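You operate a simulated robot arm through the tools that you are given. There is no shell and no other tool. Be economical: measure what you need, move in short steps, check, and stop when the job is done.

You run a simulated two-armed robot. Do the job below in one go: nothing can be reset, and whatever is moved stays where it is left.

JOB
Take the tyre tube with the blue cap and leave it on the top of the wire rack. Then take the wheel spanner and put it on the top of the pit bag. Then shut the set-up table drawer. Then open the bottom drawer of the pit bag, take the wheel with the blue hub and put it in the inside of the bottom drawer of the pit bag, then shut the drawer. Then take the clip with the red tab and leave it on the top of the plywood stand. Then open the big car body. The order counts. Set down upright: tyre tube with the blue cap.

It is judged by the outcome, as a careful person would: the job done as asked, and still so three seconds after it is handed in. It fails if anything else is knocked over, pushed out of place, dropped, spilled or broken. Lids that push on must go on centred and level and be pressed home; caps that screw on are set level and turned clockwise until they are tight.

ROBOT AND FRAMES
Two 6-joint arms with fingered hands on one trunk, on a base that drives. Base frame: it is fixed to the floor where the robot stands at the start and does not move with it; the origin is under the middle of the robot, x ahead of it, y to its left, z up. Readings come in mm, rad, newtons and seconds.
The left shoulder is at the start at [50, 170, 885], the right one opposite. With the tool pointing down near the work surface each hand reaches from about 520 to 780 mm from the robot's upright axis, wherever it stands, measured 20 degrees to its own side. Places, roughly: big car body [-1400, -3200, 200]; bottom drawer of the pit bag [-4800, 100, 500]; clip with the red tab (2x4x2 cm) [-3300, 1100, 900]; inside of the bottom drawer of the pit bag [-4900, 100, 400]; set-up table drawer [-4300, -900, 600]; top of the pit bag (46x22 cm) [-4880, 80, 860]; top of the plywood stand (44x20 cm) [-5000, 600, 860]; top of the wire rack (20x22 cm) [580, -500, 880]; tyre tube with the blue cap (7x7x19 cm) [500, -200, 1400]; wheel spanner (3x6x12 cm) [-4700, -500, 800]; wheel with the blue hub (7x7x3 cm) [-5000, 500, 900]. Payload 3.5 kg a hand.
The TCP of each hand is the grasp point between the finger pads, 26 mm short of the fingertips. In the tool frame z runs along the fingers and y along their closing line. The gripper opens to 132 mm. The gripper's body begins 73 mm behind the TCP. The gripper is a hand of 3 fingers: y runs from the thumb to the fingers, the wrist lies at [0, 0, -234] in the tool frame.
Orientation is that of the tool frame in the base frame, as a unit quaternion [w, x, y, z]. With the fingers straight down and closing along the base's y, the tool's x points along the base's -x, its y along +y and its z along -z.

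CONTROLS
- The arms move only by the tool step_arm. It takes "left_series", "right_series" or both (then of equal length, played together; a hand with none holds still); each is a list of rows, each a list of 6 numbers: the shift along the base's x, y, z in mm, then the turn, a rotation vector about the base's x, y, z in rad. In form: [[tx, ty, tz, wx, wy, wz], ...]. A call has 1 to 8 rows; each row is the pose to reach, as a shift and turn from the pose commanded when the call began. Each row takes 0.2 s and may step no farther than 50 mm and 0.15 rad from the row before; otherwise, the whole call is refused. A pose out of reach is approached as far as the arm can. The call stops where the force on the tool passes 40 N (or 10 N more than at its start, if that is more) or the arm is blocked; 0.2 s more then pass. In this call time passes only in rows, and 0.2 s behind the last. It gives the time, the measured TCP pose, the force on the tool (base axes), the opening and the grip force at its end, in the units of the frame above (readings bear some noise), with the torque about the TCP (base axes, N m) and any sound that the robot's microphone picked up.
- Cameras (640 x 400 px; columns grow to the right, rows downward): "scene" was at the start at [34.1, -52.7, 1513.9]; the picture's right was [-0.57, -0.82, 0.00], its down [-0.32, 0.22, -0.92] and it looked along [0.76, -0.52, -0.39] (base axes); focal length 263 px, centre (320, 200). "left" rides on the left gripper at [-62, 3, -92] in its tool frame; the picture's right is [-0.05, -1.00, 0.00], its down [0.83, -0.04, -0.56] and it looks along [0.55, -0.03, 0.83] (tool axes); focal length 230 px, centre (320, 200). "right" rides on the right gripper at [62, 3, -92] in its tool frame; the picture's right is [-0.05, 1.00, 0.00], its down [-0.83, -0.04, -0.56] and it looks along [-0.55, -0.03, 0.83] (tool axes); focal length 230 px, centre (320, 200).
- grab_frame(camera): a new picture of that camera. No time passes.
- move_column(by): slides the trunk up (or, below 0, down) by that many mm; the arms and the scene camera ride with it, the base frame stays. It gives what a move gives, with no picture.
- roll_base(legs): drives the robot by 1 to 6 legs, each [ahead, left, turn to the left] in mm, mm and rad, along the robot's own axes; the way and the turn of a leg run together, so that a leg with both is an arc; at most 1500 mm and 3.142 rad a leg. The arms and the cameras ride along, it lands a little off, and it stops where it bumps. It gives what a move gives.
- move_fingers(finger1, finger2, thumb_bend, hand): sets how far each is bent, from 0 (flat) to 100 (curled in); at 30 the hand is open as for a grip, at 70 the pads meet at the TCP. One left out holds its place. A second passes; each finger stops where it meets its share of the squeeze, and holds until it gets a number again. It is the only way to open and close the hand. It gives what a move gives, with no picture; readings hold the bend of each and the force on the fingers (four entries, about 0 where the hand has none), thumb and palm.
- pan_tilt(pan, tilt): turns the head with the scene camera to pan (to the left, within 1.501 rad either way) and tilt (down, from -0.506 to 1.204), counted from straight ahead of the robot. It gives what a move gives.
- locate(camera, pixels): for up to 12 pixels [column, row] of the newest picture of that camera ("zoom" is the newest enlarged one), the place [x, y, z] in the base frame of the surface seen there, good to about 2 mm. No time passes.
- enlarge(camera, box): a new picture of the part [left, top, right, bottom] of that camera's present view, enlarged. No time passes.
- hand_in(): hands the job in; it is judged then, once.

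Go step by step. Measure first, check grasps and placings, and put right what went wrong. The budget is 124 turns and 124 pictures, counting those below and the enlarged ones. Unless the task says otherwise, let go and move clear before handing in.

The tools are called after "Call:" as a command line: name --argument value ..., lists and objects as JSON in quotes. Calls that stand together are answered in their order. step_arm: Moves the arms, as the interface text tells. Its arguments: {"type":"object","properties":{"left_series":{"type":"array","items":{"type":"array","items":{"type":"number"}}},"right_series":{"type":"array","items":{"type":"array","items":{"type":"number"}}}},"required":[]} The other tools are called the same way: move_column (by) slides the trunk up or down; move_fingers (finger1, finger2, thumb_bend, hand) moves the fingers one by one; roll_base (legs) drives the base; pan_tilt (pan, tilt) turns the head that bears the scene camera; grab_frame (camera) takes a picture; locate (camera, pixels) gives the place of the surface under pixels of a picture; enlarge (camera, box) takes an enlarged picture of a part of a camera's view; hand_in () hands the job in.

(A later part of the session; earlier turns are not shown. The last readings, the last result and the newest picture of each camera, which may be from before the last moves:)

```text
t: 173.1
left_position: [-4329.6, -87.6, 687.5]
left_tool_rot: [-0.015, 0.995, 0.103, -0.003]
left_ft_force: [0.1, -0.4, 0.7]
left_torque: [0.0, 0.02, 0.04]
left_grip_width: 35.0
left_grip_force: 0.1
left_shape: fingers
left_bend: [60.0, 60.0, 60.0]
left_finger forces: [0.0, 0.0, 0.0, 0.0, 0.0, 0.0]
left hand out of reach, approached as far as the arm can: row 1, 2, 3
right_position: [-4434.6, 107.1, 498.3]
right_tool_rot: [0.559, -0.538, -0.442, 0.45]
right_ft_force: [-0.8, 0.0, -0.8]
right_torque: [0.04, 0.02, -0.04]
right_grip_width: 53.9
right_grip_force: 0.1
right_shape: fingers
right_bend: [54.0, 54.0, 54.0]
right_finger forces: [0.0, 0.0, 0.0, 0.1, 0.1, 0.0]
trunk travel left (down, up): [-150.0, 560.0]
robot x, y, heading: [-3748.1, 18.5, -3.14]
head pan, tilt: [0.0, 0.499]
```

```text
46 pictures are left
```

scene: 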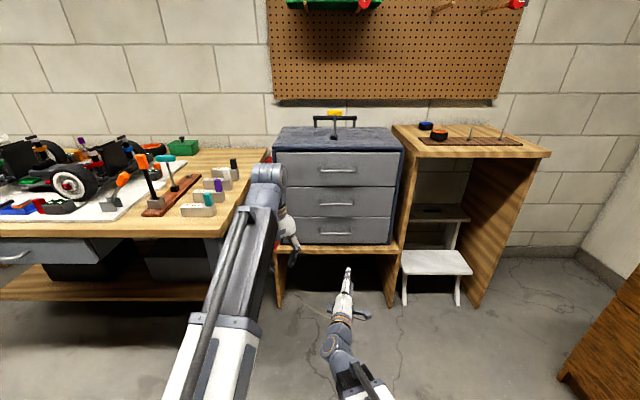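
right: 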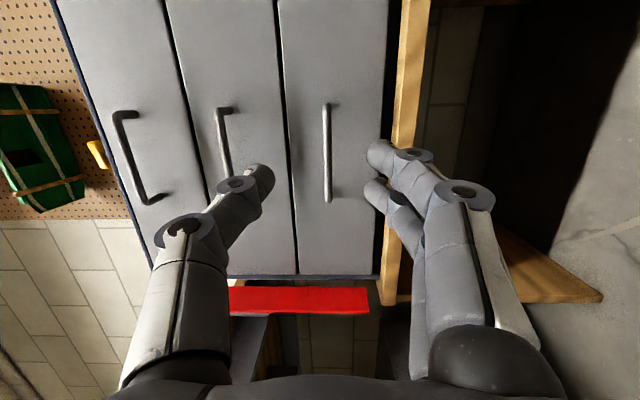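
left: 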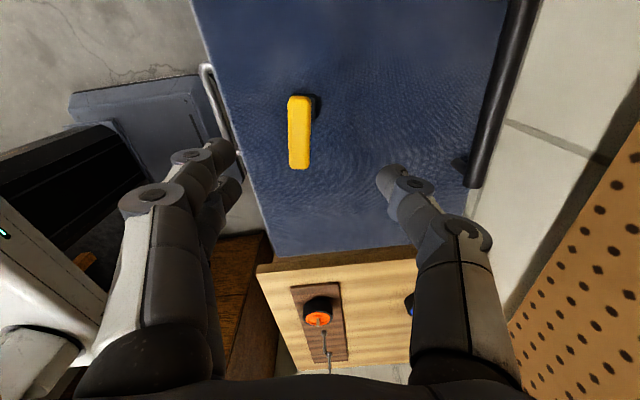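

Nothing shifted. Now I'll measure the bottom handle from the right-hand camera.

Call:
grab_frame --camera "right"

Call:
enlarge --camera "scene" --box '[290, 190, 390, 260]'

```text
45 pictures are left
```

right: 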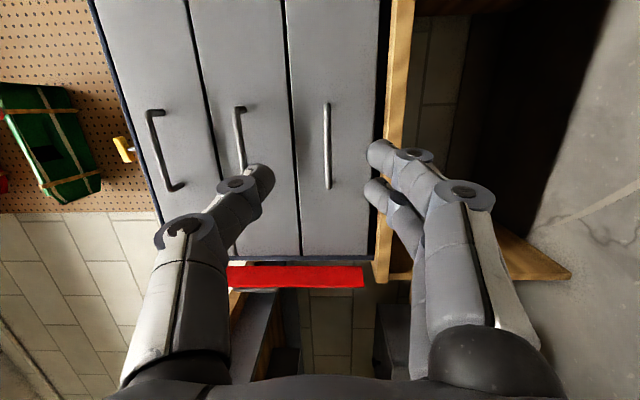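

```text
5.71 times, centred on (340, 225) of scene
```

zoom: 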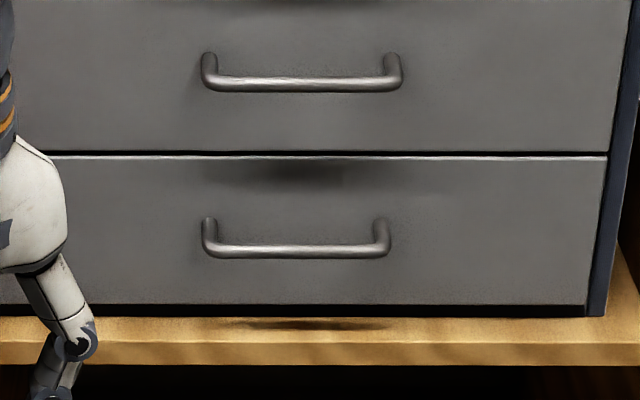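

Call:
locate --camera "zoom" --pixels '[[295, 251], [230, 251], [360, 251], [208, 225], [382, 225], [300, 320], [300, 340], [300, 200], [295, 246]]'

Call:
locate --camera "right" --pixels '[[327, 145], [327, 120], [327, 170], [310, 145]]'

```text
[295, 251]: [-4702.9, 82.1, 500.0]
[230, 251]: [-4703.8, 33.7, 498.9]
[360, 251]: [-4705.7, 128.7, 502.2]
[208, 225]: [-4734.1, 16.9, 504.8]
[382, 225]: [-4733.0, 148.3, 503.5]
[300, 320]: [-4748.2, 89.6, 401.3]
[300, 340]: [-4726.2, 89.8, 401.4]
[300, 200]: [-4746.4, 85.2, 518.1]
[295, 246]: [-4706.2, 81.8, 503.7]
```

```text
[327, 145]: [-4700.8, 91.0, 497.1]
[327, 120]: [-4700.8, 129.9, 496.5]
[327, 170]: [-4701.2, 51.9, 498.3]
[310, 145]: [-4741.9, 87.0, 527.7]
```

The bar is at (-4704, 17…148, 498). I'll drive forward, then close in with the arm.

Call:
roll_base --legs '[[215, 0, 0]]'

Call:
grab_frame --camera "right"

```text
t: 174.7
left_position: [-4546.0, -89.5, 688.0]
left_tool_rot: [-0.015, 0.995, 0.103, -0.002]
left_ft_force: [0.0, 0.7, -0.1]
left_torque: [0.03, -0.01, 0.0]
left_grip_width: 35.0
left_grip_force: 0.0
left_shape: fingers
left_bend: [60.0, 60.0, 60.0]
left_finger forces: [0.0, 0.0, 0.0, 0.0, 0.1, 0.1]
right_position: [-4648.8, 105.9, 498.3]
right_tool_rot: [0.559, -0.537, -0.443, 0.451]
right_ft_force: [0.5, -0.4, 0.0]
right_torque: [0.03, -0.01, 0.0]
right_grip_width: 53.9
right_grip_force: 0.0
right_shape: fingers
right_bend: [54.0, 54.0, 54.0]
right_finger forces: [0.0, 0.0, 0.0, 0.0, 0.0, 0.0]
trunk travel left (down, up): [-150.0, 560.0]
robot x, y, heading: [-3964.3, 17.4, -3.139]
head pan, tilt: [0.0, 0.499]
```

```text
43 pictures are left
```

right: 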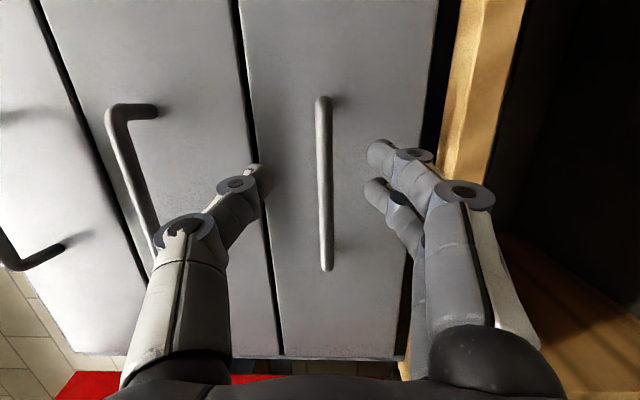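

The handle is centred between the fingers. I'll move in 52 mm, close, then pull.

Call:
step_arm --right_series '[[-25, -7, 0, 0, 0, 0], [-52, -14, 0, 0, 0, 0]]'

Call:
move_fingers --hand "right" --finger1 72 --finger2 72 --thumb_bend 72

Call:
step_arm --right_series '[[15, 0, 0, 0, 0, 0], [30, 0, 0, 0, 0, 0]]'

Call:
enlarge --camera "scene" --box '[260, 130, 440, 300]'

```text
t: 175.3
left_position: [-4545.2, -88.1, 689.2]
left_tool_rot: [-0.014, 0.995, 0.103, -0.003]
left_ft_force: [-0.3, 0.1, 0.4]
left_torque: [-0.01, -0.04, -0.01]
left_grip_width: 34.9
left_grip_force: 0.0
left_shape: fingers
left_bend: [60.0, 60.0, 60.0]
left_finger forces: [0.0, 0.1, 0.0, 0.1, 0.0, 0.0]
right_position: [-4702.4, 91.6, 497.2]
right_tool_rot: [0.56, -0.537, -0.442, 0.45]
right_ft_force: [-0.7, 0.0, -1.2]
right_torque: [-0.01, -0.02, 0.0]
right_grip_width: 53.6
right_grip_force: 0.0
right_shape: fingers
right_bend: [54.0, 54.0, 54.0]
right_finger forces: [0.1, 0.0, 0.0, 0.1, 0.0, 0.0]
trunk travel left (down, up): [-150.0, 560.0]
robot x, y, heading: [-3963.5, 17.3, -3.135]
head pan, tilt: [0.0, 0.499]
```

```text
t: 176.3
left_position: [-4546.5, -89.2, 688.4]
left_tool_rot: [-0.014, 0.995, 0.102, -0.003]
left_ft_force: [-0.3, -0.3, -0.4]
left_torque: [-0.01, 0.03, -0.02]
left_grip_width: 34.8
left_grip_force: 0.1
left_shape: fingers
left_bend: [60.0, 60.0, 60.0]
left_finger forces: [0.0, 0.1, 0.0, 0.1, 0.0, 0.1]
right_position: [-4702.6, 91.7, 497.1]
right_tool_rot: [0.559, -0.537, -0.442, 0.45]
right_ft_force: [-1.6, 0.6, -0.9]
right_torque: [-0.03, 0.01, 0.02]
right_grip_width: 3.9
right_grip_force: 1.6
right_shape: fingers
right_bend: [71.0, 72.0, 71.0]
right_finger forces: [2.0, 0.2, 0.0, 0.0, 1.3, 0.1]
trunk travel left (down, up): [-150.0, 560.0]
robot x, y, heading: [-3967.7, 14.5, -3.138]
head pan, tilt: [0.0, 0.499]
```

```text
t: 176.9
left_position: [-4545.5, -88.1, 687.7]
left_tool_rot: [-0.014, 0.995, 0.103, -0.003]
left_ft_force: [0.1, -0.6, 0.5]
left_torque: [0.01, -0.01, -0.03]
left_grip_width: 35.2
left_grip_force: 0.0
left_shape: fingers
left_bend: [60.0, 60.0, 60.0]
left_finger forces: [0.0, 0.1, 0.0, 0.1, 0.0, 0.0]
right_position: [-4672.5, 91.8, 498.2]
right_tool_rot: [0.56, -0.537, -0.443, 0.45]
right_ft_force: [-0.6, 0.1, -1.4]
right_torque: [0.0, -0.02, 0.04]
right_grip_width: 4.1
right_grip_force: 0.9
right_shape: fingers
right_bend: [71.0, 72.0, 71.0]
right_finger forces: [1.8, 0.0, 0.0, 0.1, 1.0, 0.0]
trunk travel left (down, up): [-150.0, 560.0]
robot x, y, heading: [-3968.6, 13.4, -3.142]
head pan, tilt: [0.0, 0.499]
```

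```text
2.35 times, centred on (350, 215) of scene
```

zoom: 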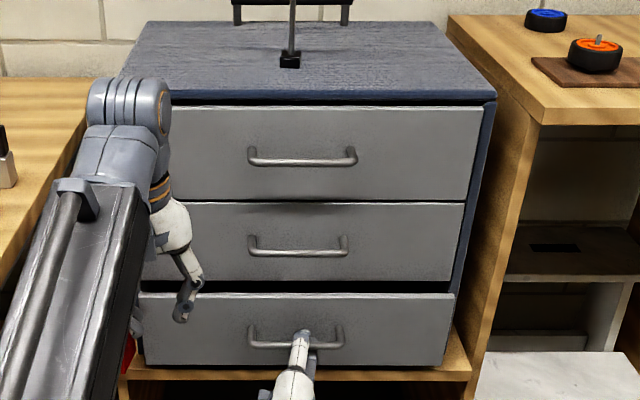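

The drawer is coming. I'll pull further with the base, about 170 mm.

Call:
roll_base --legs '[[-180, 0, 0]]'

Call:
grab_frame --camera "scene"

```text
t: 178.4
left_position: [-4370.2, -90.2, 688.5]
left_tool_rot: [-0.014, 0.994, 0.105, -0.003]
left_ft_force: [-0.4, 0.6, 0.2]
left_torque: [0.03, -0.02, 0.02]
left_grip_width: 34.9
left_grip_force: 0.1
left_shape: fingers
left_bend: [60.0, 60.0, 60.0]
left_finger forces: [0.0, 0.0, 0.0, 0.1, 0.0, 0.0]
right_position: [-4498.4, 88.0, 498.2]
right_tool_rot: [0.558, -0.535, -0.445, 0.452]
right_ft_force: [-0.7, -0.3, -1.0]
right_torque: [0.01, 0.0, 0.02]
right_grip_width: 1.5
right_grip_force: 1.0
right_shape: fingers
right_bend: [71.0, 72.0, 72.0]
right_finger forces: [1.3, 0.0, 0.1, 0.1, 0.0, 0.0]
trunk travel left (down, up): [-150.0, 560.0]
robot x, y, heading: [-3790.9, 14.2, -3.127]
head pan, tilt: [0.0, 0.499]
```

```text
41 pictures are left
```

scene: 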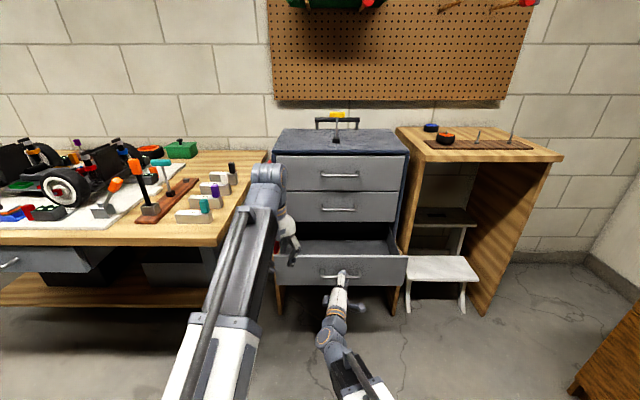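

The drawer is open about 200 mm. I'll release the handle, tuck the right arm, raise the trunk and drive to the stand.

Call:
move_fingers --hand "right" --finger1 52 --finger2 52 --thumb_bend 52

Call:
roll_base --legs '[[-200, 0, 0]]'

Call:
step_arm --right_series '[[0, 40, 20, 0, 0, 0], [0, 80, 40, 0, 0, 0], [0, 120, 60, 0, 0, 0], [20, 150, 80, 0, 0, 0], [50, 150, 100, 0, 0, 0], [90, 150, 110, 0, 0, 0]]'

Call:
move_column --by 380

Call:
roll_base --legs '[[0, -545, -0.015]]'

Call:
move_fingers --hand "left" --finger1 36 --finger2 36 --thumb_bend 36

Call:
grab_frame --camera "scene"

```text
t: 179.4
left_position: [-4370.4, -90.5, 687.4]
left_tool_rot: [-0.015, 0.994, 0.106, -0.003]
left_ft_force: [-0.1, -0.4, -0.6]
left_torque: [0.0, 0.02, -0.01]
left_grip_width: 35.3
left_grip_force: 0.1
left_shape: fingers
left_bend: [60.0, 60.0, 60.0]
left_finger forces: [0.0, 0.0, 0.0, 0.0, 0.0, 0.1]
right_position: [-4498.7, 88.2, 498.6]
right_tool_rot: [0.558, -0.535, -0.445, 0.452]
right_ft_force: [0.2, 0.0, 0.2]
right_torque: [0.02, 0.0, -0.01]
right_grip_width: 60.3
right_grip_force: 0.0
right_shape: fingers
right_bend: [52.0, 52.0, 52.0]
right_finger forces: [0.0, 0.1, 0.0, 0.1, 0.1, 0.0]
trunk travel left (down, up): [-150.0, 560.0]
robot x, y, heading: [-3791.0, 18.6, -3.131]
head pan, tilt: [0.0, 0.499]
```

```text
t: 181.0
left_position: [-4174.0, -85.3, 687.8]
left_tool_rot: [-0.014, 0.995, 0.103, -0.003]
left_ft_force: [0.0, 0.0, -0.2]
left_torque: [-0.02, 0.04, 0.02]
left_grip_width: 35.0
left_grip_force: 0.0
left_shape: fingers
left_bend: [60.0, 60.0, 60.0]
left_finger forces: [0.0, 0.1, 0.0, 0.0, 0.0, 0.0]
right_position: [-4302.4, 93.7, 496.5]
right_tool_rot: [0.559, -0.536, -0.444, 0.451]
right_ft_force: [-0.2, -1.2, 0.3]
right_torque: [0.0, 0.0, 0.0]
right_grip_width: 60.4
right_grip_force: 0.0
right_shape: fingers
right_bend: [52.0, 52.0, 52.0]
right_finger forces: [0.0, 0.0, 0.0, 0.1, 0.0, 0.0]
trunk travel left (down, up): [-150.0, 560.0]
robot x, y, heading: [-3592.1, 18.2, -3.141]
head pan, tilt: [0.0, 0.499]
```

```text
t: 182.4
left_position: [-4173.5, -86.9, 688.2]
left_tool_rot: [-0.015, 0.994, 0.104, -0.003]
left_ft_force: [0.3, -0.2, -1.0]
left_torque: [0.04, -0.01, 0.01]
left_grip_width: 35.1
left_grip_force: 0.1
left_shape: fingers
left_bend: [60.0, 60.0, 60.0]
left_finger forces: [0.0, 0.1, 0.0, 0.0, 0.0, 0.1]
right_position: [-4290.8, 240.7, 593.8]
right_tool_rot: [0.559, -0.536, -0.443, 0.451]
right_ft_force: [0.0, 0.6, -1.1]
right_torque: [-0.02, -0.01, 0.02]
right_grip_width: 60.4
right_grip_force: 0.1
right_shape: fingers
right_bend: [52.0, 52.0, 52.0]
right_finger forces: [0.0, 0.0, 0.0, 0.0, 0.0, 0.1]
right hand out of reach, approached as far as the arm can: row 4, 5, 6
trunk travel left (down, up): [-150.0, 560.0]
robot x, y, heading: [-3594.5, 18.3, -3.139]
head pan, tilt: [0.0, 0.499]
```

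```text
t: 186.1
left_position: [-4173.7, -87.6, 1068.2]
left_tool_rot: [-0.015, 0.995, 0.103, -0.002]
left_ft_force: [0.9, 0.0, 0.3]
left_torque: [-0.01, -0.02, -0.01]
left_grip_width: 35.0
left_grip_force: 0.1
left_shape: fingers
left_bend: [60.0, 60.0, 60.0]
left_finger forces: [0.0, 0.0, 0.1, 0.0, 0.0, 0.0]
right_position: [-4291.0, 239.8, 973.6]
right_tool_rot: [0.559, -0.536, -0.444, 0.451]
right_ft_force: [0.0, -0.5, -0.4]
right_torque: [-0.02, -0.01, -0.02]
right_grip_width: 60.4
right_grip_force: 0.1
right_shape: fingers
right_bend: [52.0, 52.0, 52.0]
right_finger forces: [0.0, 0.0, 0.0, 0.0, 0.0, 0.0]
trunk travel left (down, up): [-530.0, 180.0]
robot x, y, heading: [-3594.2, 22.2, -3.136]
head pan, tilt: [0.0, 0.499]
```

```text
t: 189.2
left_position: [-4173.9, 462.1, 1068.8]
left_tool_rot: [-0.015, 0.995, 0.099, -0.001]
left_ft_force: [0.1, 0.4, 0.4]
left_torque: [0.01, -0.03, 0.01]
left_grip_width: 34.9
left_grip_force: 0.1
left_shape: fingers
left_bend: [60.0, 60.0, 60.0]
left_finger forces: [0.1, 0.0, 0.0, 0.0, 0.0, 0.1]
right_position: [-4288.0, 791.8, 973.9]
right_tool_rot: [0.561, -0.538, -0.442, 0.447]
right_ft_force: [1.0, 0.1, 0.0]
right_torque: [0.0, -0.04, 0.02]
right_grip_width: 60.5
right_grip_force: 0.1
right_shape: fingers
right_bend: [52.0, 52.0, 52.0]
right_finger forces: [0.0, 0.0, 0.0, 0.1, 0.0, 0.1]
trunk travel left (down, up): [-530.0, 180.0]
robot x, y, heading: [-3597.4, 564.6, 3.137]
head pan, tilt: [0.0, 0.499]
```

```text
t: 190.2
left_position: [-4174.3, 462.3, 1068.2]
left_tool_rot: [-0.014, 0.995, 0.098, -0.003]
left_ft_force: [0.0, 1.0, -0.4]
left_torque: [0.03, -0.01, -0.01]
left_grip_width: 114.2
left_grip_force: 0.0
left_shape: fingers
left_bend: [36.0, 36.0, 36.0]
left_finger forces: [0.0, 0.0, 0.1, 0.0, 0.0, 0.1]
right_position: [-4288.0, 791.0, 973.4]
right_tool_rot: [0.561, -0.539, -0.441, 0.448]
right_ft_force: [0.2, -0.1, 0.5]
right_torque: [0.01, 0.0, -0.01]
right_grip_width: 60.6
right_grip_force: 0.1
right_shape: fingers
right_bend: [52.0, 52.0, 52.0]
right_finger forces: [0.0, 0.1, 0.0, 0.0, 0.0, 0.1]
trunk travel left (down, up): [-530.0, 180.0]
robot x, y, heading: [-3592.5, 561.1, 3.133]
head pan, tilt: [0.0, 0.499]
```

```text
40 pictures are left
```

scene: 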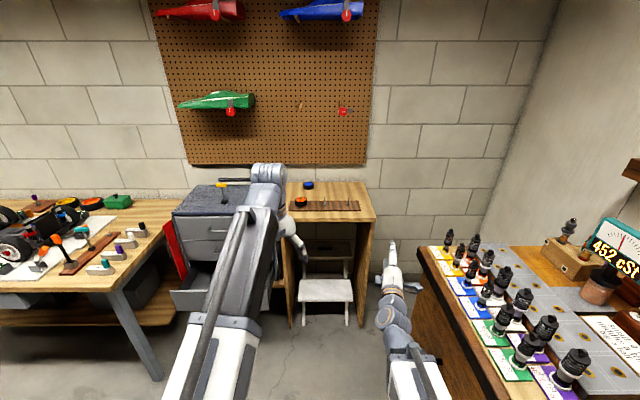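

Call:
enlarge --camera "scene" --box '[285, 170, 385, 230]'

Call:
locate --camera "scene" --pixels '[[308, 183], [308, 186], [303, 185], [313, 185], [300, 202], [330, 205], [360, 205], [440, 260], [430, 255], [340, 185]]'

```text
6.40 times, centred on (335, 200) of scene
```

zoom: 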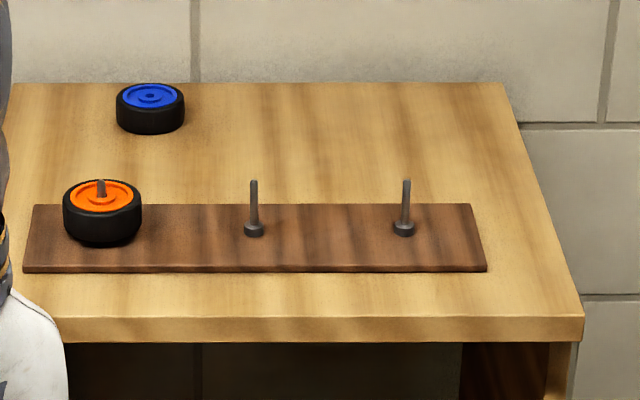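

```text
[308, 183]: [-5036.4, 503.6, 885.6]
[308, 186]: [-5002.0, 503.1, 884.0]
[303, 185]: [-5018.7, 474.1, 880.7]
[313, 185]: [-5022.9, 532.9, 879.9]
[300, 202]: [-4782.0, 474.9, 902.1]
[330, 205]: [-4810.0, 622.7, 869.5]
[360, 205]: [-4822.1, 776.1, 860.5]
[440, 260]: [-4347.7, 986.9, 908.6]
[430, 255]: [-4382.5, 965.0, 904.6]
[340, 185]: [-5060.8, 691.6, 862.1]
```

Call:
locate --camera "scene" --pixels '[[325, 295], [303, 325], [345, 322], [290, 300], [185, 300]]'

Call:
roll_base --legs '[[600, -35, 0.005]]'

Call:
grab_frame --camera "left"

```text
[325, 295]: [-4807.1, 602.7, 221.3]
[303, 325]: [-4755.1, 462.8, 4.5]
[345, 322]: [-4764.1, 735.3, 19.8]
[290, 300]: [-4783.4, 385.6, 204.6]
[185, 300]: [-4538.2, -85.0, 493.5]
```

```text
t: 193.7
left_position: [-4789.8, 511.2, 1069.0]
left_tool_rot: [-0.015, 0.996, 0.093, -0.002]
left_ft_force: [0.6, 0.5, 0.2]
left_torque: [0.01, -0.01, -0.02]
left_grip_width: 114.4
left_grip_force: 0.0
left_shape: fingers
left_bend: [36.0, 36.0, 36.0]
left_finger forces: [0.0, 0.0, 0.0, 0.1, 0.0, 0.1]
right_position: [-4898.4, 840.5, 974.1]
right_tool_rot: [0.564, -0.542, -0.437, 0.444]
right_ft_force: [0.3, -0.6, -0.3]
right_torque: [-0.02, 0.0, -0.02]
right_grip_width: 60.8
right_grip_force: 0.0
right_shape: fingers
right_bend: [52.0, 52.0, 52.0]
right_finger forces: [0.0, 0.0, 0.1, 0.0, 0.0, 0.1]
trunk travel left (down, up): [-530.0, 180.0]
robot x, y, heading: [-4207.7, 609.8, 3.124]
head pan, tilt: [0.0, 0.499]
```

```text
38 pictures are left
```

left: 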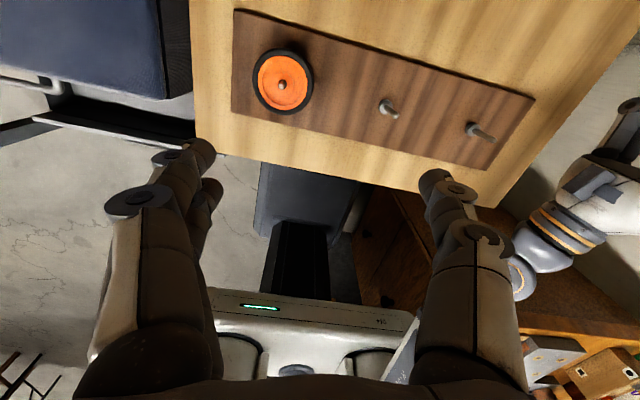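

Call:
locate --camera "left" --pixels '[[300, 175], [270, 180], [345, 190], [280, 220], [130, 120], [205, 130]]'

```text
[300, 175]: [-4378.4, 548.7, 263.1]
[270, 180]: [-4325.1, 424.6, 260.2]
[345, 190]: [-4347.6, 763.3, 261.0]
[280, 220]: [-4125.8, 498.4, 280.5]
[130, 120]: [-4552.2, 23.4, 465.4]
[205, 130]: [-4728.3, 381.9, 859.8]
```

The base only reaches about 190 mm ahead of its axis, so there is room. I'll drive 90 mm further and then reach over the wheel.

Call:
roll_base --legs '[[95, 0, 0]]'

Call:
step_arm --left_series '[[-35, -2, -20, 0, 0, -0.05], [-70, -4, -40, 0, 0, -0.1], [-105, -6, -60, 0, 0, -0.15], [-135, -8, -80, 0, 0, -0.18]]'

Call:
grab_frame --camera "left"

```text
t: 194.8
left_position: [-4885.0, 514.9, 1067.4]
left_tool_rot: [-0.015, 0.996, 0.09, -0.002]
left_ft_force: [-0.6, 0.0, 0.3]
left_torque: [-0.01, -0.04, 0.01]
left_grip_width: 114.3
left_grip_force: 0.1
left_shape: fingers
left_bend: [36.0, 36.0, 36.0]
left_finger forces: [0.0, 0.1, 0.0, 0.1, 0.0, 0.0]
right_position: [-4993.1, 847.1, 973.9]
right_tool_rot: [0.564, -0.543, -0.436, 0.443]
right_ft_force: [-0.1, -0.4, -0.2]
right_torque: [0.0, 0.01, -0.03]
right_grip_width: 60.1
right_grip_force: 0.0
right_shape: fingers
right_bend: [52.0, 52.0, 52.0]
right_finger forces: [0.0, 0.0, 0.0, 0.0, 0.1, 0.0]
trunk travel left (down, up): [-530.0, 180.0]
robot x, y, heading: [-4302.7, 607.9, 3.121]
head pan, tilt: [0.0, 0.499]
```

```text
t: 195.8
left_position: [-5021.8, 506.4, 986.9]
left_tool_rot: [-0.015, 1.0, 0.001, -0.002]
left_ft_force: [-0.5, 0.0, 0.3]
left_torque: [0.02, -0.03, -0.01]
left_grip_width: 114.3
left_grip_force: 0.0
left_shape: fingers
left_bend: [36.0, 36.0, 36.0]
left_finger forces: [0.0, 0.1, 0.0, 0.1, 0.0, 0.0]
right_position: [-4995.0, 847.7, 973.9]
right_tool_rot: [0.564, -0.543, -0.437, 0.444]
right_ft_force: [0.3, -0.9, -0.4]
right_torque: [0.0, 0.03, 0.02]
right_grip_width: 60.6
right_grip_force: 0.1
right_shape: fingers
right_bend: [52.0, 52.0, 52.0]
right_finger forces: [0.1, 0.0, 0.0, 0.0, 0.0, 0.0]
trunk travel left (down, up): [-530.0, 180.0]
robot x, y, heading: [-4303.3, 610.1, 3.126]
head pan, tilt: [0.0, 0.499]
```

```text
37 pictures are left
```

left: 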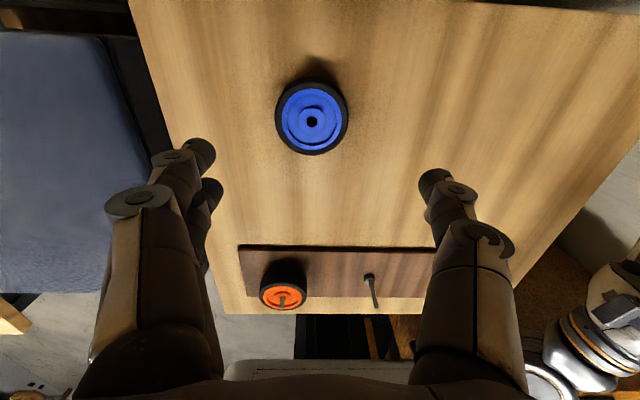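

Call:
locate --camera "left" --pixels '[[311, 122], [280, 120], [343, 118], [311, 92], [312, 150], [270, 180]]'

```text
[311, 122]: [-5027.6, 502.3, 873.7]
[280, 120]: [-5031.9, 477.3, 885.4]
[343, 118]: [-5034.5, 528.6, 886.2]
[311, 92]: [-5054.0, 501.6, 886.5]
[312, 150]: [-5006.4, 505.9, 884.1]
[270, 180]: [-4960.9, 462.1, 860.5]
```

Wheel centre is at (-5029,503), top z 886, on the stand at 861. I'll descend to TCP z≈892 and close.

Call:
step_arm --left_series '[[-8, -3, -40, 0, 0, 0], [-8, -3, -75, 0, 0, 0], [-8, -3, -94, 0, 0, 0]]'

Call:
move_fingers --hand "left" --finger1 66 --finger2 66 --thumb_bend 66

Call:
grab_frame --camera "left"

```text
t: 196.1
left_position: [-5021.6, 506.3, 971.4]
left_tool_rot: [-0.015, 1.0, 0.0, -0.001]
left_ft_force: [6.7, -0.9, 1.2]
left_torque: [0.06, 0.84, 0.11]
left_grip_width: 114.1
left_grip_force: 0.2
left_shape: fingers
left_bend: [36.0, 36.0, 36.0]
left_finger forces: [0.0, 0.0, 0.0, 0.1, 0.0, 0.0]
right_position: [-4992.7, 845.6, 974.9]
right_tool_rot: [0.565, -0.541, -0.436, 0.444]
right_ft_force: [0.2, 0.6, -0.4]
right_torque: [-0.01, 0.03, 0.01]
right_grip_width: 60.3
right_grip_force: 0.0
right_shape: fingers
right_bend: [52.0, 52.0, 52.0]
right_finger forces: [0.0, 0.0, 0.0, 0.0, 0.0, 0.1]
trunk travel left (down, up): [-530.0, 180.0]
robot x, y, heading: [-4299.8, 607.5, 3.125]
head pan, tilt: [0.0, 0.499]
stopped in row 1 (left hand): the force on the tool passed its limit at 94 N (the readings are from after the stop); the commanded pose is now the measured one
```

```text
t: 197.1
left_position: [-5022.3, 506.7, 972.1]
left_tool_rot: [-0.015, 1.0, 0.0, -0.002]
left_ft_force: [14.9, 0.0, -1.6]
left_torque: [0.04, 1.59, 0.11]
left_grip_width: 17.0
left_grip_force: 0.1
left_shape: fingers
left_bend: [66.0, 66.0, 66.0]
left_finger forces: [0.1, 0.0, 0.1, 0.0, 0.0, 0.0]
right_position: [-4992.9, 845.8, 974.9]
right_tool_rot: [0.565, -0.541, -0.436, 0.444]
right_ft_force: [0.7, 0.2, 0.6]
right_torque: [0.01, -0.01, -0.01]
right_grip_width: 60.4
right_grip_force: 0.1
right_shape: fingers
right_bend: [52.0, 52.0, 52.0]
right_finger forces: [0.0, 0.0, 0.0, 0.1, 0.0, 0.0]
trunk travel left (down, up): [-530.0, 180.0]
robot x, y, heading: [-4302.6, 609.5, 3.119]
head pan, tilt: [0.0, 0.499]
```

```text
36 pictures are left
```

left: 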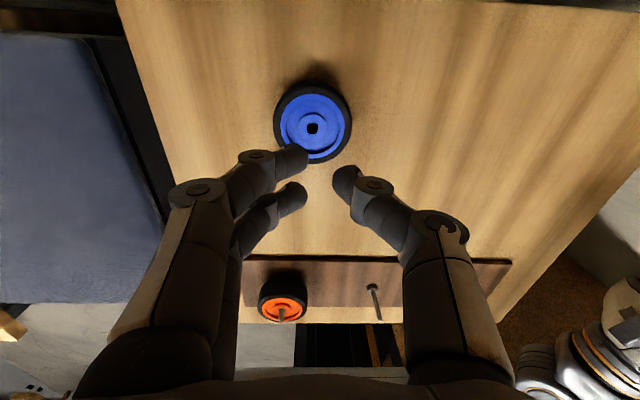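

The wrist is touching something on the pegboard above (probably the peg at about (300,105)). I'll back away, tilt the hand so the wrist leans toward me, and approach again.

Call:
move_fingers --hand "left" --finger1 38 --finger2 38 --thumb_bend 38

Call:
step_arm --left_series '[[25, 0, 0, 0, 0, 0], [35, 0, 0, 0, 0.12, 0], [35, 0, 0, 0, 0.24, 0], [35, 0, 0, 0, 0.32, 0], [10, -3, -15, 0, 0.32, 0], [-7, -3, -30, 0, 0.32, 0]]'

Call:
grab_frame --camera "scene"

Call:
grab_frame --camera "left"

```text
t: 198.1
left_position: [-5022.9, 506.4, 972.2]
left_tool_rot: [-0.015, 1.0, 0.0, -0.001]
left_ft_force: [17.6, -0.7, -3.6]
left_torque: [0.02, 1.67, 0.13]
left_grip_width: 107.7
left_grip_force: 0.0
left_shape: fingers
left_bend: [38.0, 38.0, 38.0]
left_finger forces: [0.1, 0.0, 0.0, 0.0, 0.1, 0.0]
right_position: [-4991.4, 846.9, 974.9]
right_tool_rot: [0.565, -0.541, -0.436, 0.444]
right_ft_force: [0.0, -0.1, 0.3]
right_torque: [-0.02, -0.01, 0.0]
right_grip_width: 60.4
right_grip_force: 0.2
right_shape: fingers
right_bend: [52.0, 52.0, 52.0]
right_finger forces: [0.0, 0.0, 0.1, 0.0, 0.0, 0.0]
trunk travel left (down, up): [-530.0, 180.0]
robot x, y, heading: [-4301.8, 604.1, 3.12]
head pan, tilt: [0.0, 0.499]
```

```text
t: 199.5
left_position: [-5030.4, 503.7, 940.3]
left_tool_rot: [-0.015, 0.987, -0.003, -0.16]
left_ft_force: [-0.2, 0.0, 0.1]
left_torque: [-0.01, 0.04, 0.03]
left_grip_width: 107.6
left_grip_force: 0.2
left_shape: fingers
left_bend: [38.0, 38.0, 38.0]
left_finger forces: [0.0, 0.0, 0.1, 0.0, 0.0, 0.1]
right_position: [-4992.5, 845.9, 973.7]
right_tool_rot: [0.565, -0.542, -0.437, 0.443]
right_ft_force: [0.0, -0.4, -0.9]
right_torque: [0.0, 0.0, 0.03]
right_grip_width: 60.7
right_grip_force: 0.0
right_shape: fingers
right_bend: [52.0, 52.0, 52.0]
right_finger forces: [0.1, 0.0, 0.0, 0.0, 0.1, 0.0]
trunk travel left (down, up): [-530.0, 180.0]
robot x, y, heading: [-4301.6, 608.3, 3.119]
head pan, tilt: [0.0, 0.499]
```

```text
35 pictures are left
```

scene: 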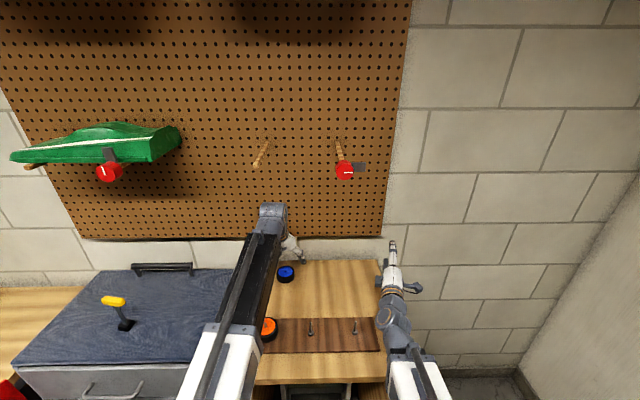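

```text
34 pictures are left
```

left: 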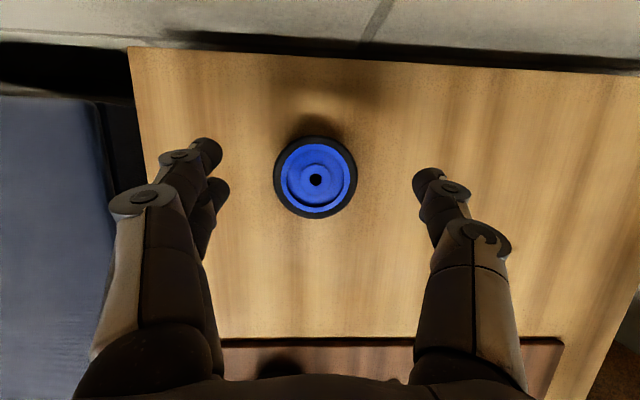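

Call:
step_arm --left_series '[[3, 0, -25, 0, 0, 0], [5, 0, -40, 0, 0, 0], [6, 0, -46, 0, 0, 0]]'

Call:
move_fingers --hand "left" --finger1 64 --finger2 64 --thumb_bend 64

Call:
step_arm --left_series '[[3, 0, 20, 0, 0, 0], [10, 0, 50, 0, 0, 0]]'

Call:
grab_frame --camera "left"

```text
t: 200.3
left_position: [-5024.6, 503.9, 895.4]
left_tool_rot: [-0.016, 0.987, -0.002, -0.161]
left_ft_force: [0.4, 0.5, 0.5]
left_torque: [-0.02, -0.01, 0.01]
left_grip_width: 107.8
left_grip_force: 0.0
left_shape: fingers
left_bend: [38.0, 38.0, 38.0]
left_finger forces: [0.1, 0.1, 0.1, 0.0, 0.1, 0.0]
right_position: [-4992.9, 846.6, 974.0]
right_tool_rot: [0.565, -0.542, -0.436, 0.443]
right_ft_force: [0.6, 0.6, -0.1]
right_torque: [-0.02, -0.02, 0.04]
right_grip_width: 60.8
right_grip_force: 0.1
right_shape: fingers
right_bend: [52.0, 52.0, 52.0]
right_finger forces: [0.0, 0.0, 0.0, 0.0, 0.0, 0.0]
trunk travel left (down, up): [-530.0, 180.0]
robot x, y, heading: [-4302.3, 603.7, 3.12]
head pan, tilt: [0.0, 0.499]
```

```text
t: 201.3
left_position: [-5024.0, 502.0, 897.3]
left_tool_rot: [-0.014, 0.987, -0.002, -0.162]
left_ft_force: [-1.3, -4.3, 11.4]
left_torque: [-0.57, 0.01, -0.06]
left_grip_width: 57.2
left_grip_force: 19.8
left_shape: fingers
left_bend: [54.0, 55.0, 58.0]
left_finger forces: [8.1, 16.8, 0.1, 0.0, 13.1, 0.1]
right_position: [-4991.4, 846.0, 975.1]
right_tool_rot: [0.565, -0.542, -0.436, 0.444]
right_ft_force: [-1.2, 0.0, -0.2]
right_torque: [0.02, -0.03, 0.0]
right_grip_width: 60.6
right_grip_force: 0.0
right_shape: fingers
right_bend: [52.0, 52.0, 52.0]
right_finger forces: [0.1, 0.1, 0.1, 0.0, 0.0, 0.1]
trunk travel left (down, up): [-530.0, 180.0]
robot x, y, heading: [-4301.0, 609.4, 3.122]
head pan, tilt: [0.0, 0.499]
```

```text
t: 201.9
left_position: [-5013.6, 503.4, 945.3]
left_tool_rot: [-0.015, 0.987, -0.002, -0.16]
left_ft_force: [1.1, 0.7, -0.5]
left_torque: [0.02, -0.01, -0.01]
left_grip_width: 57.0
left_grip_force: 14.8
left_shape: fingers
left_bend: [54.0, 55.0, 58.0]
left_finger forces: [7.2, 7.2, 0.1, 0.0, 14.5, 0.0]
right_position: [-4993.5, 846.6, 975.4]
right_tool_rot: [0.565, -0.542, -0.436, 0.444]
right_ft_force: [-1.6, 0.2, 1.1]
right_torque: [0.0, 0.02, 0.02]
right_grip_width: 60.7
right_grip_force: 0.0
right_shape: fingers
right_bend: [52.0, 52.0, 52.0]
right_finger forces: [0.0, 0.0, 0.0, 0.0, 0.0, 0.1]
trunk travel left (down, up): [-530.0, 180.0]
robot x, y, heading: [-4304.2, 606.8, 3.121]
head pan, tilt: [0.0, 0.499]
```

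```text
33 pictures are left
```

left: 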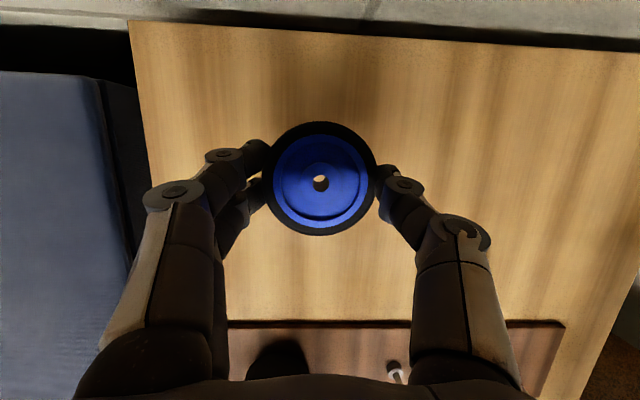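

The wheel is held. I'll lift it, back away, and line up with the open drawer.

Call:
step_arm --left_series '[[20, 0, 30, 0, 0, 0], [40, 0, 60, 0, 0, 0]]'

Call:
roll_base --legs '[[-470, 0, 0.02], [0, 415, 0]]'

Call:
step_arm --left_series '[[0, 0, 0, 0, -0.1, 0], [0, 0, 0, 0, -0.18, 0]]'

Call:
move_column --by -390

Call:
pan_tilt --pan 0.0 --tilt 0.6

Call:
grab_frame --camera "scene"

Call:
grab_frame --camera "left"

```text
t: 202.5
left_position: [-4975.7, 502.1, 1004.9]
left_tool_rot: [-0.015, 0.987, -0.002, -0.162]
left_ft_force: [-0.2, 0.5, -0.9]
left_torque: [-0.05, 0.02, 0.02]
left_grip_width: 56.9
left_grip_force: 14.3
left_shape: fingers
left_bend: [54.0, 55.0, 58.0]
left_finger forces: [7.2, 7.3, 0.1, 0.0, 14.5, 0.1]
right_position: [-4992.4, 846.4, 974.3]
right_tool_rot: [0.565, -0.542, -0.436, 0.444]
right_ft_force: [0.3, -0.2, -0.1]
right_torque: [0.0, 0.01, -0.01]
right_grip_width: 60.5
right_grip_force: 0.0
right_shape: fingers
right_bend: [52.0, 52.0, 52.0]
right_finger forces: [0.0, 0.0, 0.0, 0.0, 0.0, 0.1]
trunk travel left (down, up): [-530.0, 180.0]
robot x, y, heading: [-4302.6, 610.9, 3.117]
head pan, tilt: [0.0, 0.499]
```

```text
t: 207.4
left_position: [-4515.6, 77.6, 1004.6]
left_tool_rot: [-0.013, 0.987, 0.011, -0.161]
left_ft_force: [-0.1, 0.3, 0.0]
left_torque: [0.0, 0.02, 0.01]
left_grip_width: 57.0
left_grip_force: 14.1
left_shape: fingers
left_bend: [54.0, 55.0, 58.0]
left_finger forces: [7.2, 7.3, 0.0, 0.0, 14.5, 0.1]
right_position: [-4544.0, 422.0, 974.6]
right_tool_rot: [0.559, -0.536, -0.444, 0.451]
right_ft_force: [0.1, 0.0, -0.2]
right_torque: [0.02, 0.0, 0.02]
right_grip_width: 60.4
right_grip_force: 0.1
right_shape: fingers
right_bend: [52.0, 52.0, 52.0]
right_finger forces: [0.1, 0.0, 0.0, 0.0, 0.0, 0.0]
trunk travel left (down, up): [-530.0, 180.0]
robot x, y, heading: [-3843.5, 201.7, -3.135]
head pan, tilt: [0.0, 0.499]
```

```text
t: 208.0
left_position: [-4516.3, 76.3, 1004.0]
left_tool_rot: [-0.011, 0.997, 0.012, -0.071]
left_ft_force: [0.3, -0.1, -0.8]
left_torque: [-0.01, 0.01, 0.01]
left_grip_width: 56.9
left_grip_force: 14.4
left_shape: fingers
left_bend: [54.0, 55.0, 58.0]
left_finger forces: [7.2, 7.2, 0.0, 0.1, 14.4, 0.1]
right_position: [-4542.1, 420.4, 974.1]
right_tool_rot: [0.559, -0.537, -0.443, 0.451]
right_ft_force: [-0.1, 0.7, 0.6]
right_torque: [0.01, -0.02, 0.01]
right_grip_width: 60.8
right_grip_force: 0.1
right_shape: fingers
right_bend: [52.0, 52.0, 52.0]
right_finger forces: [0.0, 0.0, 0.1, 0.1, 0.1, 0.1]
trunk travel left (down, up): [-530.0, 180.0]
robot x, y, heading: [-3844.5, 199.9, -3.136]
head pan, tilt: [0.0, 0.499]
```

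```text
t: 211.7
left_position: [-4515.5, 77.0, 614.4]
left_tool_rot: [-0.011, 0.997, 0.012, -0.07]
left_ft_force: [-0.4, 0.1, -0.3]
left_torque: [-0.01, 0.0, -0.04]
left_grip_width: 56.7
left_grip_force: 14.3
left_shape: fingers
left_bend: [54.0, 55.0, 58.0]
left_finger forces: [7.2, 7.3, 0.0, 0.0, 14.3, 0.0]
right_position: [-4542.7, 421.4, 584.0]
right_tool_rot: [0.559, -0.537, -0.442, 0.45]
right_ft_force: [-0.9, 0.5, -0.3]
right_torque: [0.03, 0.0, -0.01]
right_grip_width: 60.4
right_grip_force: 0.0
right_shape: fingers
right_bend: [52.0, 52.0, 52.0]
right_finger forces: [0.0, 0.0, 0.0, 0.0, 0.0, 0.0]
trunk travel left (down, up): [-140.0, 570.0]
robot x, y, heading: [-3847.3, 201.5, -3.131]
head pan, tilt: [0.0, 0.499]
```

```text
t: 212.4
left_position: [-4516.0, 77.5, 614.5]
left_tool_rot: [-0.011, 0.997, 0.012, -0.072]
left_ft_force: [0.5, 0.0, -0.5]
left_torque: [-0.01, 0.02, 0.0]
left_grip_width: 56.8
left_grip_force: 14.4
left_shape: fingers
left_bend: [54.0, 55.0, 58.0]
left_finger forces: [7.3, 7.4, 0.1, 0.0, 14.4, 0.0]
right_position: [-4542.5, 421.8, 583.9]
right_tool_rot: [0.559, -0.536, -0.444, 0.451]
right_ft_force: [-0.5, 0.3, 1.2]
right_torque: [0.04, 0.0, 0.01]
right_grip_width: 60.4
right_grip_force: 0.1
right_shape: fingers
right_bend: [52.0, 52.0, 52.0]
right_finger forces: [0.1, 0.1, 0.0, 0.1, 0.0, 0.1]
trunk travel left (down, up): [-140.0, 570.0]
robot x, y, heading: [-3844.8, 204.0, -3.136]
head pan, tilt: [0.0, 0.6]
```

```text
32 pictures are left
```

scene: 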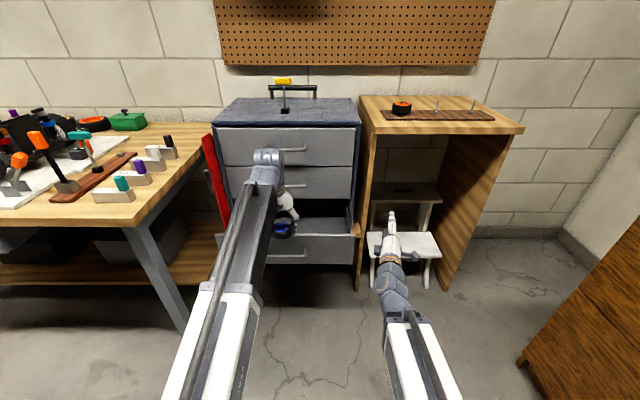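

```text
31 pictures are left
```

left: 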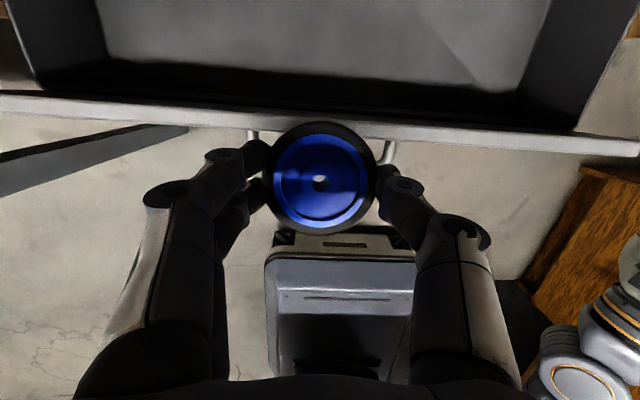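

Call:
locate --camera "left" --pixels '[[320, 20], [320, 60], [200, 30], [320, 80], [320, 100], [320, 110], [450, 30], [100, 60], [555, 70]]'

Call:
roll_base --legs '[[70, 0, 0]]'

Call:
grab_frame --camera "left"

```text
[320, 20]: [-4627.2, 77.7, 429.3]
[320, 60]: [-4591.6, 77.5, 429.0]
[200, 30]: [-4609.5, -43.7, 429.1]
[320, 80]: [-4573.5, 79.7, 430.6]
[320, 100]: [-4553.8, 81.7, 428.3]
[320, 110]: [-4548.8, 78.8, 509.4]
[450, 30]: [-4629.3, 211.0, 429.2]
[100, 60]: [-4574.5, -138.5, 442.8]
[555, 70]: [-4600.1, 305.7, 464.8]
```

```text
t: 213.4
left_position: [-4588.3, 77.5, 614.2]
left_tool_rot: [-0.012, 0.997, 0.011, -0.071]
left_ft_force: [-0.2, 0.4, -0.6]
left_torque: [0.03, 0.02, 0.01]
left_grip_width: 56.8
left_grip_force: 14.9
left_shape: fingers
left_bend: [54.0, 55.0, 58.0]
left_finger forces: [7.2, 7.3, 0.0, 0.0, 14.4, 0.0]
right_position: [-4614.0, 422.0, 583.9]
right_tool_rot: [0.559, -0.537, -0.443, 0.45]
right_ft_force: [0.2, -0.5, -0.3]
right_torque: [0.03, 0.03, -0.01]
right_grip_width: 60.6
right_grip_force: 0.1
right_shape: fingers
right_bend: [52.0, 52.0, 52.0]
right_finger forces: [0.0, 0.1, 0.1, 0.0, 0.0, 0.0]
trunk travel left (down, up): [-140.0, 570.0]
robot x, y, heading: [-3915.2, 203.4, -3.137]
head pan, tilt: [0.0, 0.6]
```

```text
30 pictures are left
```

left: 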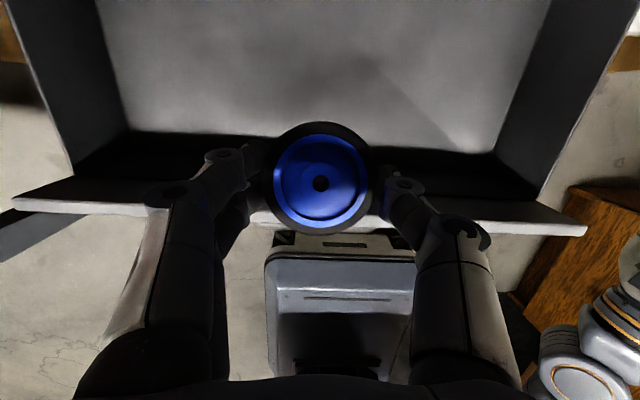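

The drawer floor is at z 429. I'll move to x≈-4630 and lower to TCP z≈468.

Call:
step_arm --left_series '[[-42, 5, 0, 0, 0, 0], [-42, 5, -45, 0, 0, 0], [-42, 5, -90, 0, 0, 0], [-42, 5, -125, 0, 0, 0], [-42, 5, -143, 0, 0, 0]]'

Call:
step_arm --left_series '[[0, 0, -2, 0, 0, 0], [0, 0, -4, 0, 0, 0]]'

Call:
grab_frame --camera "left"

```text
t: 214.6
left_position: [-4628.6, 82.4, 469.0]
left_tool_rot: [-0.011, 0.997, 0.011, -0.073]
left_ft_force: [0.8, -0.2, 2.1]
left_torque: [0.0, 0.06, -0.01]
left_grip_width: 56.7
left_grip_force: 15.5
left_shape: fingers
left_bend: [55.0, 55.0, 58.0]
left_finger forces: [7.8, 7.1, 0.0, 0.0, 14.6, 0.0]
right_position: [-4613.8, 422.9, 584.9]
right_tool_rot: [0.559, -0.536, -0.443, 0.451]
right_ft_force: [0.8, 0.0, 1.0]
right_torque: [0.02, -0.02, 0.03]
right_grip_width: 60.2
right_grip_force: 0.0
right_shape: fingers
right_bend: [52.0, 52.0, 52.0]
right_finger forces: [0.0, 0.1, 0.0, 0.0, 0.0, 0.1]
trunk travel left (down, up): [-140.0, 570.0]
robot x, y, heading: [-3917.2, 202.2, -3.134]
head pan, tilt: [0.0, 0.6]
```

```text
t: 215.2
left_position: [-4629.2, 83.1, 467.9]
left_tool_rot: [-0.011, 0.997, 0.011, -0.072]
left_ft_force: [2.0, 0.4, 3.8]
left_torque: [0.06, 0.1, 0.03]
left_grip_width: 56.8
left_grip_force: 14.5
left_shape: fingers
left_bend: [56.0, 55.0, 58.0]
left_finger forces: [7.7, 6.7, 0.0, 0.0, 15.3, 0.0]
right_position: [-4613.8, 421.5, 584.9]
right_tool_rot: [0.56, -0.536, -0.443, 0.451]
right_ft_force: [-0.3, 0.3, 0.7]
right_torque: [0.01, 0.0, 0.03]
right_grip_width: 60.3
right_grip_force: 0.1
right_shape: fingers
right_bend: [52.0, 52.0, 52.0]
right_finger forces: [0.0, 0.0, 0.0, 0.0, 0.0, 0.0]
trunk travel left (down, up): [-140.0, 570.0]
robot x, y, heading: [-3921.5, 197.2, -3.138]
head pan, tilt: [0.0, 0.6]
```

```text
29 pictures are left
```

left: 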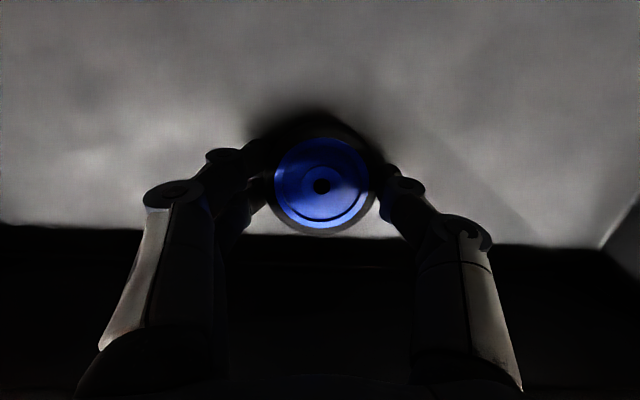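

Grounded. I'll release, lift out, back away, and set up the right fist to push the drawer shut.

Call:
move_fingers --hand "left" --finger1 44 --finger2 44 --thumb_bend 44

Call:
step_arm --left_series '[[0, 0, 30, 0, 0, 0], [0, 0, 75, 0, 0, 0], [0, 0, 120, 0, 0, 0], [0, 0, 160, 0, 0, 0]]'

Call:
grab_frame --camera "left"

Call:
move_fingers --hand "right" --finger1 70 --finger2 70 --thumb_bend 70

Call:
roll_base --legs '[[-250, 0, 0], [0, 160, 0]]'

```text
t: 216.2
left_position: [-4629.2, 82.4, 466.8]
left_tool_rot: [-0.011, 0.997, 0.012, -0.072]
left_ft_force: [0.1, 0.1, 0.4]
left_torque: [0.04, 0.01, 0.02]
left_grip_width: 87.5
left_grip_force: 0.1
left_shape: fingers
left_bend: [44.0, 44.0, 44.0]
left_finger forces: [0.0, 0.0, 0.0, 0.0, 0.0, 0.0]
right_position: [-4613.9, 421.0, 585.9]
right_tool_rot: [0.56, -0.537, -0.443, 0.45]
right_ft_force: [0.4, -0.1, 0.8]
right_torque: [-0.01, 0.0, 0.02]
right_grip_width: 60.5
right_grip_force: 0.0
right_shape: fingers
right_bend: [52.0, 52.0, 52.0]
right_finger forces: [0.1, 0.0, 0.0, 0.0, 0.0, 0.0]
trunk travel left (down, up): [-140.0, 570.0]
robot x, y, heading: [-3918.7, 200.9, -3.136]
head pan, tilt: [0.0, 0.6]
```

```text
t: 217.2
left_position: [-4630.8, 79.5, 626.4]
left_tool_rot: [-0.011, 0.997, 0.011, -0.071]
left_ft_force: [0.0, 0.4, 0.1]
left_torque: [-0.04, 0.0, -0.04]
left_grip_width: 87.4
left_grip_force: 0.1
left_shape: fingers
left_bend: [44.0, 44.0, 44.0]
left_finger forces: [0.0, 0.0, 0.0, 0.0, 0.0, 0.0]
right_position: [-4614.3, 422.2, 583.7]
right_tool_rot: [0.559, -0.536, -0.443, 0.451]
right_ft_force: [0.0, -0.6, 0.2]
right_torque: [0.02, -0.02, -0.01]
right_grip_width: 60.5
right_grip_force: 0.0
right_shape: fingers
right_bend: [52.0, 52.0, 52.0]
right_finger forces: [0.0, 0.0, 0.0, 0.0, 0.1, 0.1]
trunk travel left (down, up): [-140.0, 570.0]
robot x, y, heading: [-3915.8, 196.7, -3.136]
head pan, tilt: [0.0, 0.6]
```

```text
28 pictures are left
```

left: 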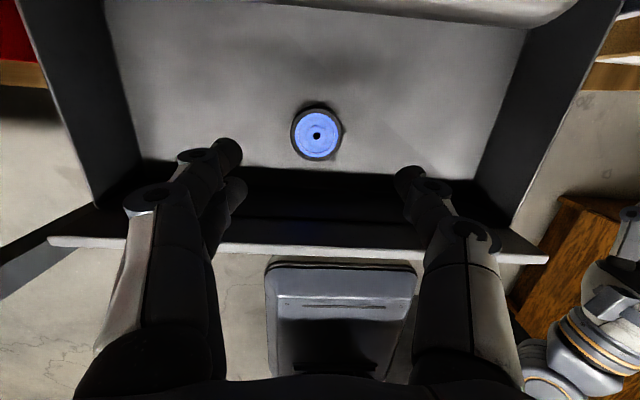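

```text
t: 218.2
left_position: [-4631.6, 79.9, 624.1]
left_tool_rot: [-0.012, 0.997, 0.012, -0.072]
left_ft_force: [0.4, 0.5, -0.1]
left_torque: [0.0, 0.02, -0.01]
left_grip_width: 87.3
left_grip_force: 0.0
left_shape: fingers
left_bend: [44.0, 44.0, 44.0]
left_finger forces: [0.0, 0.0, 0.0, 0.0, 0.0, 0.0]
right_position: [-4614.6, 422.0, 584.3]
right_tool_rot: [0.559, -0.537, -0.444, 0.45]
right_ft_force: [0.6, -0.2, -0.7]
right_torque: [0.01, 0.01, 0.01]
right_grip_width: 6.2
right_grip_force: 0.0
right_shape: fingers
right_bend: [70.0, 70.0, 70.0]
right_finger forces: [0.0, 0.1, 0.0, 0.0, 0.0, 0.0]
trunk travel left (down, up): [-140.0, 570.0]
robot x, y, heading: [-3917.6, 200.2, -3.133]
head pan, tilt: [0.0, 0.6]
```

```text
t: 221.1
left_position: [-4375.6, -82.9, 625.8]
left_tool_rot: [-0.012, 0.997, 0.014, -0.072]
left_ft_force: [-0.3, -0.1, 0.1]
left_torque: [0.01, -0.01, 0.0]
left_grip_width: 87.3
left_grip_force: 0.0
left_shape: fingers
left_bend: [44.0, 44.0, 44.0]
left_finger forces: [0.1, 0.0, 0.1, 0.0, 0.0, 0.0]
right_position: [-4360.3, 258.6, 584.5]
right_tool_rot: [0.558, -0.535, -0.444, 0.453]
right_ft_force: [0.0, 0.2, 0.4]
right_torque: [0.03, 0.02, 0.03]
right_grip_width: 6.1
right_grip_force: 0.1
right_shape: fingers
right_bend: [70.0, 70.0, 70.0]
right_finger forces: [0.0, 0.0, 0.0, 0.0, 0.0, 0.0]
trunk travel left (down, up): [-140.0, 570.0]
robot x, y, heading: [-3661.2, 44.8, -3.13]
head pan, tilt: [0.0, 0.6]
```

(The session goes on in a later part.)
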